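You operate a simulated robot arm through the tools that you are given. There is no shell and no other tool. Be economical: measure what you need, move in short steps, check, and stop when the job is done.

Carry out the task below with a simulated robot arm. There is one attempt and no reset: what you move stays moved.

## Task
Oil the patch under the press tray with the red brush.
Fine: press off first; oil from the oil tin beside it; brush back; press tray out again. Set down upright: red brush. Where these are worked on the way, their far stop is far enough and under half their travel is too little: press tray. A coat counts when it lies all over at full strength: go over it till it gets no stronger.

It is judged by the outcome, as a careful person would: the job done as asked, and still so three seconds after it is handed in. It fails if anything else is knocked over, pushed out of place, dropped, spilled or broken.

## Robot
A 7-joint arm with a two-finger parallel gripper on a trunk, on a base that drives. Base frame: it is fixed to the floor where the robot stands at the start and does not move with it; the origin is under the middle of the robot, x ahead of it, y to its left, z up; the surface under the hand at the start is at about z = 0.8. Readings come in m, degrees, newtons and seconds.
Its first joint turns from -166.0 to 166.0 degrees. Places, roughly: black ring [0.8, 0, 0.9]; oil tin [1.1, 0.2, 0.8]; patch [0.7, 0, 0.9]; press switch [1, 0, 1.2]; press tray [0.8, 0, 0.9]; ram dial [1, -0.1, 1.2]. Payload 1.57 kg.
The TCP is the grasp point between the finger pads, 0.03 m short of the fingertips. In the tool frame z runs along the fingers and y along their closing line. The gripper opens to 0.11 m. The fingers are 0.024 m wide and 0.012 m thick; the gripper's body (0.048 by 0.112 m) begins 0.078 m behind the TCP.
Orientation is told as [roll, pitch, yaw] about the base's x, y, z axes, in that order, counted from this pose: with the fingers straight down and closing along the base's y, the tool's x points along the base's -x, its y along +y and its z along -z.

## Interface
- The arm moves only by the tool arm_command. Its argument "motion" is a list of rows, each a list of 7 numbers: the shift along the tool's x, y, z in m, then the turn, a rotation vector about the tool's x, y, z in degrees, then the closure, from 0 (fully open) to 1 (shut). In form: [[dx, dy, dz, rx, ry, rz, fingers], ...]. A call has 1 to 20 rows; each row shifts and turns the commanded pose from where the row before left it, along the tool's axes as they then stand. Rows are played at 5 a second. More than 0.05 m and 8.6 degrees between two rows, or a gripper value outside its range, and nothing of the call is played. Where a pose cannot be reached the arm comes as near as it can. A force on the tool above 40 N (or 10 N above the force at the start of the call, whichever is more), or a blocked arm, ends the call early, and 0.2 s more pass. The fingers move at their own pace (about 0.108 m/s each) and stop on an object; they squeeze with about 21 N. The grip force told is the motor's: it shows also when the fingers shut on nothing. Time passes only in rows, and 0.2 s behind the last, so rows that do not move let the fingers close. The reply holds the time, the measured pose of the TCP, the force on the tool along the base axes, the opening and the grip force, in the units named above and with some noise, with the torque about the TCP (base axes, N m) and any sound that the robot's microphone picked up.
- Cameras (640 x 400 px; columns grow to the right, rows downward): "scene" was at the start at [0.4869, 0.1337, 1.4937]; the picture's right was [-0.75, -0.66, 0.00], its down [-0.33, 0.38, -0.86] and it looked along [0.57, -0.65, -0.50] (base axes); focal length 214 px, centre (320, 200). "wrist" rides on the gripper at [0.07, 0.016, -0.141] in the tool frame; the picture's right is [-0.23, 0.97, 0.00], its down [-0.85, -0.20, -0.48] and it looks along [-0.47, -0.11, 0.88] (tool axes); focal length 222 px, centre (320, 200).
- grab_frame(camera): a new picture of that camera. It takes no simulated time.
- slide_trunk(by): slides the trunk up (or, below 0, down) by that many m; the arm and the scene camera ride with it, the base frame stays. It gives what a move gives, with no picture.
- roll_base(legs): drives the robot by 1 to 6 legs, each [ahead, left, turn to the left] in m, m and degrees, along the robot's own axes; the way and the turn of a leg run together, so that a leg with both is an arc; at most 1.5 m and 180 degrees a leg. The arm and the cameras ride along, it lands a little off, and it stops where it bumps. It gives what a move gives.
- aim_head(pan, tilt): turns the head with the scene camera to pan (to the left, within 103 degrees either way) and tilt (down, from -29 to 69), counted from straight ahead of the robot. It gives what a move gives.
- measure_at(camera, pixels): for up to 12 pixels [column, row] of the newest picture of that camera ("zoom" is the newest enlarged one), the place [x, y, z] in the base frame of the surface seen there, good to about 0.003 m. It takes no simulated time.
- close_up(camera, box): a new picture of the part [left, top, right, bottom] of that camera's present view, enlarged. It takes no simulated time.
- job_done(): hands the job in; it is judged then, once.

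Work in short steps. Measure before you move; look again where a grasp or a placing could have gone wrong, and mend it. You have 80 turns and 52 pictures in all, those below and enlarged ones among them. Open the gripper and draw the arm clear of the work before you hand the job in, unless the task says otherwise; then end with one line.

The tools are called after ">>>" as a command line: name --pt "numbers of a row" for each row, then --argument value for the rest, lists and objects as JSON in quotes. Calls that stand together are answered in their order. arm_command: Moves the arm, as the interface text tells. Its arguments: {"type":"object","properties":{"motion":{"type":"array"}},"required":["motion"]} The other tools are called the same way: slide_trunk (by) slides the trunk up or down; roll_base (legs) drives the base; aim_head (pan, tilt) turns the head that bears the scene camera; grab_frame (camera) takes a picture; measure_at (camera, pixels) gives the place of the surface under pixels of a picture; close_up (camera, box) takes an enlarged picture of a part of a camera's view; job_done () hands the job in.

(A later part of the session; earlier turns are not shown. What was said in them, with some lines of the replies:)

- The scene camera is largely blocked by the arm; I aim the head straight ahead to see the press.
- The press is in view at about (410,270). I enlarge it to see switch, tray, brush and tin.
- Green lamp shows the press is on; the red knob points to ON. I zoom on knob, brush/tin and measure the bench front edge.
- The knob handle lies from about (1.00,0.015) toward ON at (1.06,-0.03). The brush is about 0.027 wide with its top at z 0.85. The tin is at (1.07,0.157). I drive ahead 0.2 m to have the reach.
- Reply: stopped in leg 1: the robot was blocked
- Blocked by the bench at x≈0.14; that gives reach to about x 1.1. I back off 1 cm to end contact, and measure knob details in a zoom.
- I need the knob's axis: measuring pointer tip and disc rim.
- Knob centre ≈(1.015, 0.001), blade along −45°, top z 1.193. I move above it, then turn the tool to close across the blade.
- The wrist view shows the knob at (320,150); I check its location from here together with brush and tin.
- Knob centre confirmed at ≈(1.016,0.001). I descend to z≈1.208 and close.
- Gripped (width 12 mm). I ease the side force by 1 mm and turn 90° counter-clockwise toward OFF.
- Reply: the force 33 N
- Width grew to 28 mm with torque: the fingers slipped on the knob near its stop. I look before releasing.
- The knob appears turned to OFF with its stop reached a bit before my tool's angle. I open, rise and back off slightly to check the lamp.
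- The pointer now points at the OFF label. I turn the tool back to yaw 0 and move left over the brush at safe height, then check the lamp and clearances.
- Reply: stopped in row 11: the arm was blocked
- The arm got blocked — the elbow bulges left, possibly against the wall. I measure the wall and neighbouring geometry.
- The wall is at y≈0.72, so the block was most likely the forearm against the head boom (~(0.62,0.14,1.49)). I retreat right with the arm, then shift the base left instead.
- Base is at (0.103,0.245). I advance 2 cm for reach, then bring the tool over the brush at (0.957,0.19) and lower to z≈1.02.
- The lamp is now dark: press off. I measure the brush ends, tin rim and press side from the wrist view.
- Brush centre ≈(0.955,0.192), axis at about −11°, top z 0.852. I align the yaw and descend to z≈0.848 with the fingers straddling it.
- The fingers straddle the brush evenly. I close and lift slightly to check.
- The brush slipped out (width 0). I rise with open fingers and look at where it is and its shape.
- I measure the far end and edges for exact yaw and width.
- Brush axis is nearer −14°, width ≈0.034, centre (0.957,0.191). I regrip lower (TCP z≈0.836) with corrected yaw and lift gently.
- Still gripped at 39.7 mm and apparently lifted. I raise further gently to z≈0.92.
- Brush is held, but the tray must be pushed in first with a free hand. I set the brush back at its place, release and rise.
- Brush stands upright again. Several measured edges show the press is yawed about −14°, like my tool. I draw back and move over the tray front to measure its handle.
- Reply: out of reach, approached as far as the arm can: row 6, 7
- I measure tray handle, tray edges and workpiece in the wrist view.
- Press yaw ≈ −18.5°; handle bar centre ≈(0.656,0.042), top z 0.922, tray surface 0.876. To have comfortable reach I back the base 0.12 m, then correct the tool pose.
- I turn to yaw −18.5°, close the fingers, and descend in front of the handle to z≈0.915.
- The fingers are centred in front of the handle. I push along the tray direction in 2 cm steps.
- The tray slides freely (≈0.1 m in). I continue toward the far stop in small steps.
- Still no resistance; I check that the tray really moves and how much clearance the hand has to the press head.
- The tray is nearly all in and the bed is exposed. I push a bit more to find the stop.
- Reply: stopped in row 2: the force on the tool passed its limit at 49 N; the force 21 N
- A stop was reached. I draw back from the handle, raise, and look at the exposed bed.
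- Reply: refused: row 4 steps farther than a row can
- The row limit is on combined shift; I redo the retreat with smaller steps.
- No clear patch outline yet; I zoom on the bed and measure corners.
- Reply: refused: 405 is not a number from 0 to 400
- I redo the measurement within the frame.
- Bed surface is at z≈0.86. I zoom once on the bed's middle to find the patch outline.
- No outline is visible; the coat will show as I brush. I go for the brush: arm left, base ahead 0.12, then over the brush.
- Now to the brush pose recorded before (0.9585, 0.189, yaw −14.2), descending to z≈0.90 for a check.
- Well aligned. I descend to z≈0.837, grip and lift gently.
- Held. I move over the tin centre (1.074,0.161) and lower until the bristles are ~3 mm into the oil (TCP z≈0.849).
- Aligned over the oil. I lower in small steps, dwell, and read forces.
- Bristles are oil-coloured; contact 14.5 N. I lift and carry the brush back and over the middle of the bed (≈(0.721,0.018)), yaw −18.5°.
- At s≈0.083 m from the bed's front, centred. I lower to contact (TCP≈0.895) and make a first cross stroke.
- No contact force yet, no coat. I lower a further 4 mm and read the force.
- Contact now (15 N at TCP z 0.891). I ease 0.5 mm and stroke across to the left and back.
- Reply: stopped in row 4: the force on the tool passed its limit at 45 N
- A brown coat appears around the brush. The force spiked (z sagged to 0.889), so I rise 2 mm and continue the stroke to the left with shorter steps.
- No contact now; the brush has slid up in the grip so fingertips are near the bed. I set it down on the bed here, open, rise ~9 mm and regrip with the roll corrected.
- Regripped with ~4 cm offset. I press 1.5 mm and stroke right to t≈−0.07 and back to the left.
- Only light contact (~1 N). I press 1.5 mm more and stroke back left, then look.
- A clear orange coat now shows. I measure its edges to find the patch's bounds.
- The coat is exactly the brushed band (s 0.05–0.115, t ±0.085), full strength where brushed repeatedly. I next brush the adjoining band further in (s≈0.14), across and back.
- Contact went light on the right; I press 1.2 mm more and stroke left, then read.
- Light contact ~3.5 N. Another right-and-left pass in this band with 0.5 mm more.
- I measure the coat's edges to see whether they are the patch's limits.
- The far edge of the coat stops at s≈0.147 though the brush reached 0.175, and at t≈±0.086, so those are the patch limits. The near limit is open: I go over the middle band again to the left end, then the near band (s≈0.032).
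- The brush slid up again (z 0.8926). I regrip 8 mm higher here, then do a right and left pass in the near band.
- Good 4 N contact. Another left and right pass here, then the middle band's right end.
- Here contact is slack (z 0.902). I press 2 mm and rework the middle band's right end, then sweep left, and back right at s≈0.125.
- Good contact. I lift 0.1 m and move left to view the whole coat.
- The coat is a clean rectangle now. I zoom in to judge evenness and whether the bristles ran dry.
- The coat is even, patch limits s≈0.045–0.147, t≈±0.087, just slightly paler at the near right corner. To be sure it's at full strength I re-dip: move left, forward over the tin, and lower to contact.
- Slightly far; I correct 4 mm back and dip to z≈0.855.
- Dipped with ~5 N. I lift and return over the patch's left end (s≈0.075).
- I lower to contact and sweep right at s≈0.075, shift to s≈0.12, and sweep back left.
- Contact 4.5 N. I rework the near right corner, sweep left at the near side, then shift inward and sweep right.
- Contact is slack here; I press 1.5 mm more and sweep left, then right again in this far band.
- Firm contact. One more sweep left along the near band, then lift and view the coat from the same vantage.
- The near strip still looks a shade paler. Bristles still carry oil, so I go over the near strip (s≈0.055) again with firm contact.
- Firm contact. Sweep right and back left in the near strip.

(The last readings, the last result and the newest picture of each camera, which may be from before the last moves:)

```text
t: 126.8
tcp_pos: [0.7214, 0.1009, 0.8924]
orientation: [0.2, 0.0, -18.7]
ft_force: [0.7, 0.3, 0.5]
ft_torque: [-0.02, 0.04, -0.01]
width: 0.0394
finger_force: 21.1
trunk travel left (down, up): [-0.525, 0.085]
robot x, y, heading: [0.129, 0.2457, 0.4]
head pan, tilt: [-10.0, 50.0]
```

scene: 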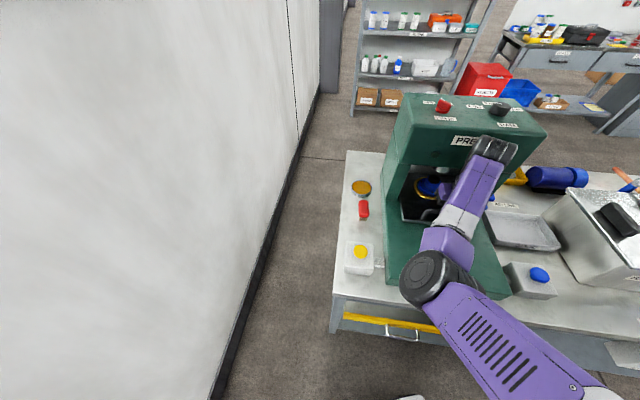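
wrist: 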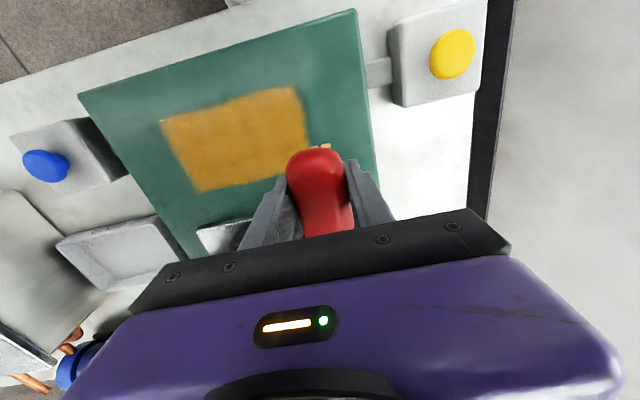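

I regrip 8 mm higher here and do one further right–left pass of the near strip.

>>> arm_command --pt "0 0 0.0005 0 0 0 0.6" --pt "0 0 0 0 0 0 0.5" --pt "0 0 -0.008 0 0 0 0.5" --pt "0 0 0 0 0 0 0.75" --pt "0 0 0 0 0 0 1" --pt "0 0 0 0 0 0 1" --pt "0 0 0.0015 0 0 0 1" --pt "0 -0.0272 0 0 0 0 1" --pt "0 -0.0272 0 0 0 0 1" --pt "0 -0.0272 0 0 0 0 1" --pt "0 -0.0272 0 0 0 0 1" --pt "0 -0.0272 0 0 0 0 1" --pt "0 -0.0272 0 0 0 0 1" --pt "0 0 0.001 0 0 0 1" --pt "0 0.0312 0 0 0 0 1" --pt "0 0.0312 0 0 0 0 1" --pt "0 0.0312 0 0 0 0 1" --pt "0 0.0312 0 0 0 0 1" --pt "0 0.0312 0 0 0 0 1" --pt "0 0 0 0 0 0 1"

```text
t: 131.1
tcp_pos: [0.7217, 0.0949, 0.9005]
orientation: [0.0, 0.0, -18.7]
ft_force: [0.0, 0.0, -0.4]
ft_torque: [-0.02, -0.01, -0.01]
width: 0.0398
finger_force: 20.8
trunk travel left (down, up): [-0.525, 0.085]
robot x, y, heading: [0.1299, 0.2405, 0.4]
head pan, tilt: [-10.0, 50.0]
```

Contact was light; I press 2 mm and repeat the sweep right and left.

>>> arm_command --pt "0 0 0.002 0 0 0 1" --pt "0 0.006 0 0 0 0 1" --pt "0 -0.0275 0 0 0 0 1" --pt "0 -0.0275 0 0 0 0 1" --pt "0 -0.0275 0 0 0 0 1" --pt "0 -0.0275 0 0 0 0 1" --pt "0 -0.0275 0 0 0 0 1" --pt "0 -0.0275 0 0 0 0 1" --pt "0 0 0.0005 0 0 0 1" --pt "0 0.0275 0 0 0 0 1" --pt "0 0.0275 0 0 0 0 1" --pt "0 0.0275 0 0 0 0 1" --pt "0 0.0275 0 0 0 0 1" --pt "0 0.0275 0 0 0 0 1" --pt "0 0.0275 0 0 0 0 1" --pt "0 0 0 0 0 0 1"

```text
t: 134.4
tcp_pos: [0.7212, 0.0993, 0.8962]
orientation: [0.1, 0.0, -18.6]
ft_force: [-0.2, -0.2, 0.0]
ft_torque: [0.01, 0.01, 0.03]
width: 0.0394
finger_force: 21.1
trunk travel left (down, up): [-0.525, 0.085]
robot x, y, heading: [0.1288, 0.2452, 0.2]
head pan, tilt: [-10.0, 50.0]
```

It was in contact (z slid to 0.896). I lift and take a view of the coat.

>>> arm_command --pt "0 0 -0.02 0 0 0 1" --pt "0 0 -0.04 0 0 0 1" --pt "0 0 -0.045 0 0 0 1" --pt "-0.04 0.025 0 0 0 0 1" --pt "-0.03 0.025 0 0 0 0 1" --pt "0 0 0 0 0 0 1"

>>> close_up --camera "wrist" --box '[120, 60, 350, 210]'

```text
t: 135.8
tcp_pos: [0.8049, 0.1236, 1.0035]
orientation: [0.0, -0.1, -18.6]
ft_force: [0.1, -1.2, -1.3]
ft_torque: [0.0, -0.01, -0.03]
width: 0.0399
finger_force: 21.2
trunk travel left (down, up): [-0.525, 0.085]
robot x, y, heading: [0.1316, 0.2446, 0.2]
head pan, tilt: [-10.0, 50.0]
```

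```text
2.67 times, centred on (235, 135) of wrist
```

zoom: 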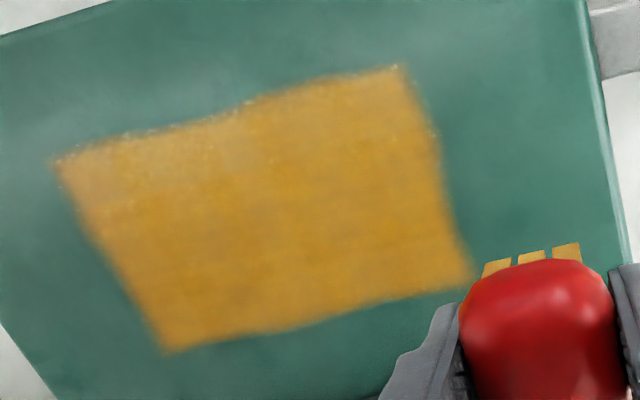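

The coat is unchanged from before these passes, so it's at full strength. I take the brush back to its place: left, forward to (0.9585,0.189), yaw −14.2°, lowering to z≈0.86.

>>> arm_command --pt "0 0.045 0 0 0 0 1" --pt "0 0.045 0 0 0 0 1" --pt "-0.0415 0.007 0 0 0 0 1" --pt "-0.0415 0.007 0 0 0 0 1" --pt "-0.0415 0.007 0 0 0 0 1" --pt "0 0 0 0 0 -4.4 1" --pt "0 0 0.045 0 0 0 1" --pt "0 0 0.045 0 0 0 1" --pt "0 0 0.04 0 0 0 1" --pt "0 0 0.012 0 0 0 1" --pt "0 0 0 0 0 0 1"

```text
t: 138.2
tcp_pos: [0.9567, 0.1891, 0.8606]
orientation: [0.0, 0.0, -14.4]
ft_force: [-0.7, -0.6, -0.2]
ft_torque: [-0.01, 0.0, -0.01]
width: 0.0398
finger_force: 21.3
trunk travel left (down, up): [-0.525, 0.085]
robot x, y, heading: [0.1309, 0.2437, 0.1]
head pan, tilt: [-10.0, 50.0]
5 turns are left
```

Few turns remain, so I group steps. I lower the brush to the bench, release, rise, and back the base 0.1 m for the tray pull.

>>> arm_command --pt "0 0 0.012 0 0 0 1" --pt "0 0 0.007 0 0 0 1" --pt "0 0 0.004 0 0 0 1" --pt "0 0 0.0015 0 0 0 1" --pt "0 0 0 0 0 0 1" --pt "0 0 0 0 0 0 0.6" --pt "0 0 0 0 0 0 0.4" --pt "0 0 0 0 0 0 0.4" --pt "0 0 -0.03 0 0 0 0.4" --pt "0 0 -0.045 0 0 0 0.4" --pt "0 0 -0.045 0 0 0 0.4" --pt "0 0 -0.045 0 0 0 0.4" --pt "0 0 -0.045 0 0 0 0.4" --pt "0 0 0 0 0 0 0.4"

>>> roll_base --legs '[[-0.1, 0, 0]]'

```text
t: 141.2
tcp_pos: [0.9538, 0.1891, 1.0452]
orientation: [0.1, 0.0, -14.4]
ft_force: [0.2, 0.5, -0.3]
ft_torque: [0.02, -0.02, -0.02]
width: 0.0661
finger_force: 0.1
trunk travel left (down, up): [-0.525, 0.085]
robot x, y, heading: [0.1287, 0.2448, 0.1]
head pan, tilt: [-10.0, 50.0]
```

```text
t: 142.4
tcp_pos: [0.855, 0.1892, 1.0454]
orientation: [0.2, 0.0, -14.2]
ft_force: [0.5, 0.2, -0.1]
ft_torque: [0.0, 0.0, 0.01]
width: 0.066
finger_force: 0.1
trunk travel left (down, up): [-0.525, 0.085]
robot x, y, heading: [0.0266, 0.2472, 0.1]
head pan, tilt: [-10.0, 50.0]
4 turns are left
```

Brush released. I turn to yaw −18.5°, close the fingers, tilt 16° so the hand leans away from the press head, and lower the fingertips just behind the tray handle at (0.875,−0.034).

>>> arm_command --pt "0 0 0 0 0 4.3 1" --pt "0 -0.041 0 0 0 0 1" --pt "0 -0.041 0 0 0 0 1" --pt "0 -0.041 0 0 0 0 1" --pt "0 -0.041 0 0 0 0 1" --pt "0 -0.041 0 0 0 0 1" --pt "0 0 0 0 -8 0 1" --pt "0 0 0 0 -8 0 1" --pt "0.0103 0 0.036 0 0 0 1" --pt "0.0103 0 0.036 0 0 0 1" --pt "-0.0288 0 0.0083 0 0 0 1" --pt "-0.0288 0 0.0083 0 0 0 1" --pt "-0.0288 0 0.0083 0 0 0 1" --pt "0 0 0 0 0 0 1" --pt "0.0069 0 0.024 0 0 0 1" --pt "0.0069 0 0.024 0 0 0 1" --pt "0 0 0 0 0 0 1"

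```text
t: 146.0
tcp_pos: [0.8749, -0.0336, 0.9187]
orientation: [0.0, -16.1, -18.7]
ft_force: [0.7, 0.1, -0.1]
ft_torque: [0.02, 0.01, 0.01]
width: 0.0001
finger_force: 21.0
trunk travel left (down, up): [-0.525, 0.085]
robot x, y, heading: [0.0297, 0.2457, 0.1]
head pan, tilt: [-10.0, 50.0]
3 turns are left
```

Fingers are behind the handle with no contact. I pull the tray out 0.214 m along its slide, ease off, rise, and take the last picture.

>>> arm_command --pt "0.0144 0 -0.0041 0 0 0 1" --pt "0.0144 0 -0.0041 0 0 0 1" --pt "0.0144 0 -0.0041 0 0 0 1" --pt "0.0144 0 -0.0041 0 0 0 1" --pt "0.0144 0 -0.0041 0 0 0 1" --pt "0.0144 0 -0.0041 0 0 0 1" --pt "0.0144 0 -0.0041 0 0 0 1" --pt "0.0144 0 -0.0041 0 0 0 1" --pt "0.0144 0 -0.0041 0 0 0 1" --pt "0.0144 0 -0.0041 0 0 0 1" --pt "0.0144 0 -0.0041 0 0 0 1" --pt "0.0144 0 -0.0041 0 0 0 1" --pt "0.0144 0 -0.0041 0 0 0 1" --pt "0.0115 0 -0.0033 0 0 0 1" --pt "0.0058 0 -0.0017 0 0 0 1" --pt "0 0 0 0 0 0 1"

>>> arm_command --pt "-0.0058 0 0.0017 0 0 0 1" --pt "-0.011 0 -0.0384 0 0 0 1" --pt "-0.011 0 -0.0384 0 0 0 1" --pt "-0.011 0 -0.0384 0 0 0 0.5" --pt "-0.011 0 -0.0384 0 0 0 0" --pt "-0.011 0 -0.0384 0 0 0 0" --pt "0 0 0 0 0 0 0"

>>> grab_frame --camera "wrist"

>>> measure_at --camera "wrist" --pixels '[[326, 80], [326, 90], [326, 100], [300, 100], [350, 90], [320, 70], [320, 110], [440, 150], [440, 170], [430, 140], [330, 140], [330, 160]]'

```text
t: 149.4
tcp_pos: [0.6765, 0.0338, 0.9193]
orientation: [0.1, -16.2, -18.5]
ft_force: [22.4, -8.6, 1.3]
ft_torque: [0.02, -0.02, 0.02]
width: 0.0002
finger_force: 21.8
trunk travel left (down, up): [-0.525, 0.085]
robot x, y, heading: [0.0345, 0.2427, -0.0]
head pan, tilt: [-10.0, 50.0]
```

```text
t: 151.0
tcp_pos: [0.7453, 0.0388, 1.0014]
orientation: [4.3, -25.6, -19.7]
ft_force: [1.1, 0.9, -0.1]
ft_torque: [-0.03, 0.0, 0.01]
width: 0.1101
finger_force: 0.1
out of reach, approached as far as the arm can: row 2, 3, 4, 5, 6
trunk travel left (down, up): [-0.525, 0.085]
robot x, y, heading: [0.03, 0.2452, 0.1]
head pan, tilt: [-10.0, 50.0]
```

```text
0 pictures are left
```

wrist: 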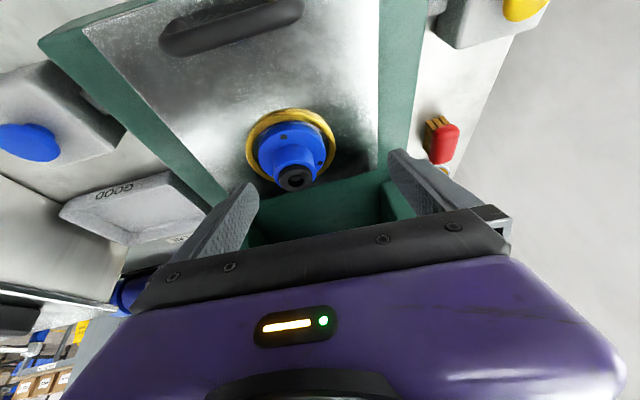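

```text
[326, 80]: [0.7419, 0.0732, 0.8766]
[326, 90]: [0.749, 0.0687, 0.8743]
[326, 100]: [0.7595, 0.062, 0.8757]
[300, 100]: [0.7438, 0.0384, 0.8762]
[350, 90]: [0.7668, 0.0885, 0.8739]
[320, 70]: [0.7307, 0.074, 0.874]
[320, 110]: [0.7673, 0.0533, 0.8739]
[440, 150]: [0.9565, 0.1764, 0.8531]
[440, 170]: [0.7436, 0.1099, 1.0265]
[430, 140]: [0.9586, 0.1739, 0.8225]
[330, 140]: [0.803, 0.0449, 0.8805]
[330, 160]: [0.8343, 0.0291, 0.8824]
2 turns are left
```

Tray is out against its stop (22 N), workpiece still in place, brush standing upright with bristles down. I raise the trunk to draw the open hand clear and back off slightly.

>>> slide_trunk --by 0.08

>>> roll_base --legs '[[-0.03, 0, 0]]'

```text
t: 152.2
tcp_pos: [0.7452, 0.0379, 1.0827]
orientation: [4.4, -25.5, -19.8]
ft_force: [0.5, 0.3, 0.5]
ft_torque: [-0.02, 0.0, 0.05]
width: 0.1102
finger_force: 0.1
trunk travel left (down, up): [-0.605, 0.005]
robot x, y, heading: [0.0302, 0.2483, 0.1]
head pan, tilt: [-10.0, 50.0]
```

```text
t: 153.0
tcp_pos: [0.7148, 0.0381, 1.0812]
orientation: [4.4, -25.4, -19.7]
ft_force: [-0.4, 0.0, 0.1]
ft_torque: [0.01, 0.05, 0.0]
width: 0.1098
finger_force: 0.1
trunk travel left (down, up): [-0.605, 0.005]
robot x, y, heading: [-0.0006, 0.249, 0.3]
head pan, tilt: [-10.0, 50.0]
1 turns are left
```

The hand is open and clear of the work, and everything is in its place; I hand the job in.

>>> job_done

```text
The job is handed in.
```

The patch under the press tray is oiled with the red brush. The press is off, the brush stands upright back in its place beside the oil tin, and the tray is pulled out to its stop again.
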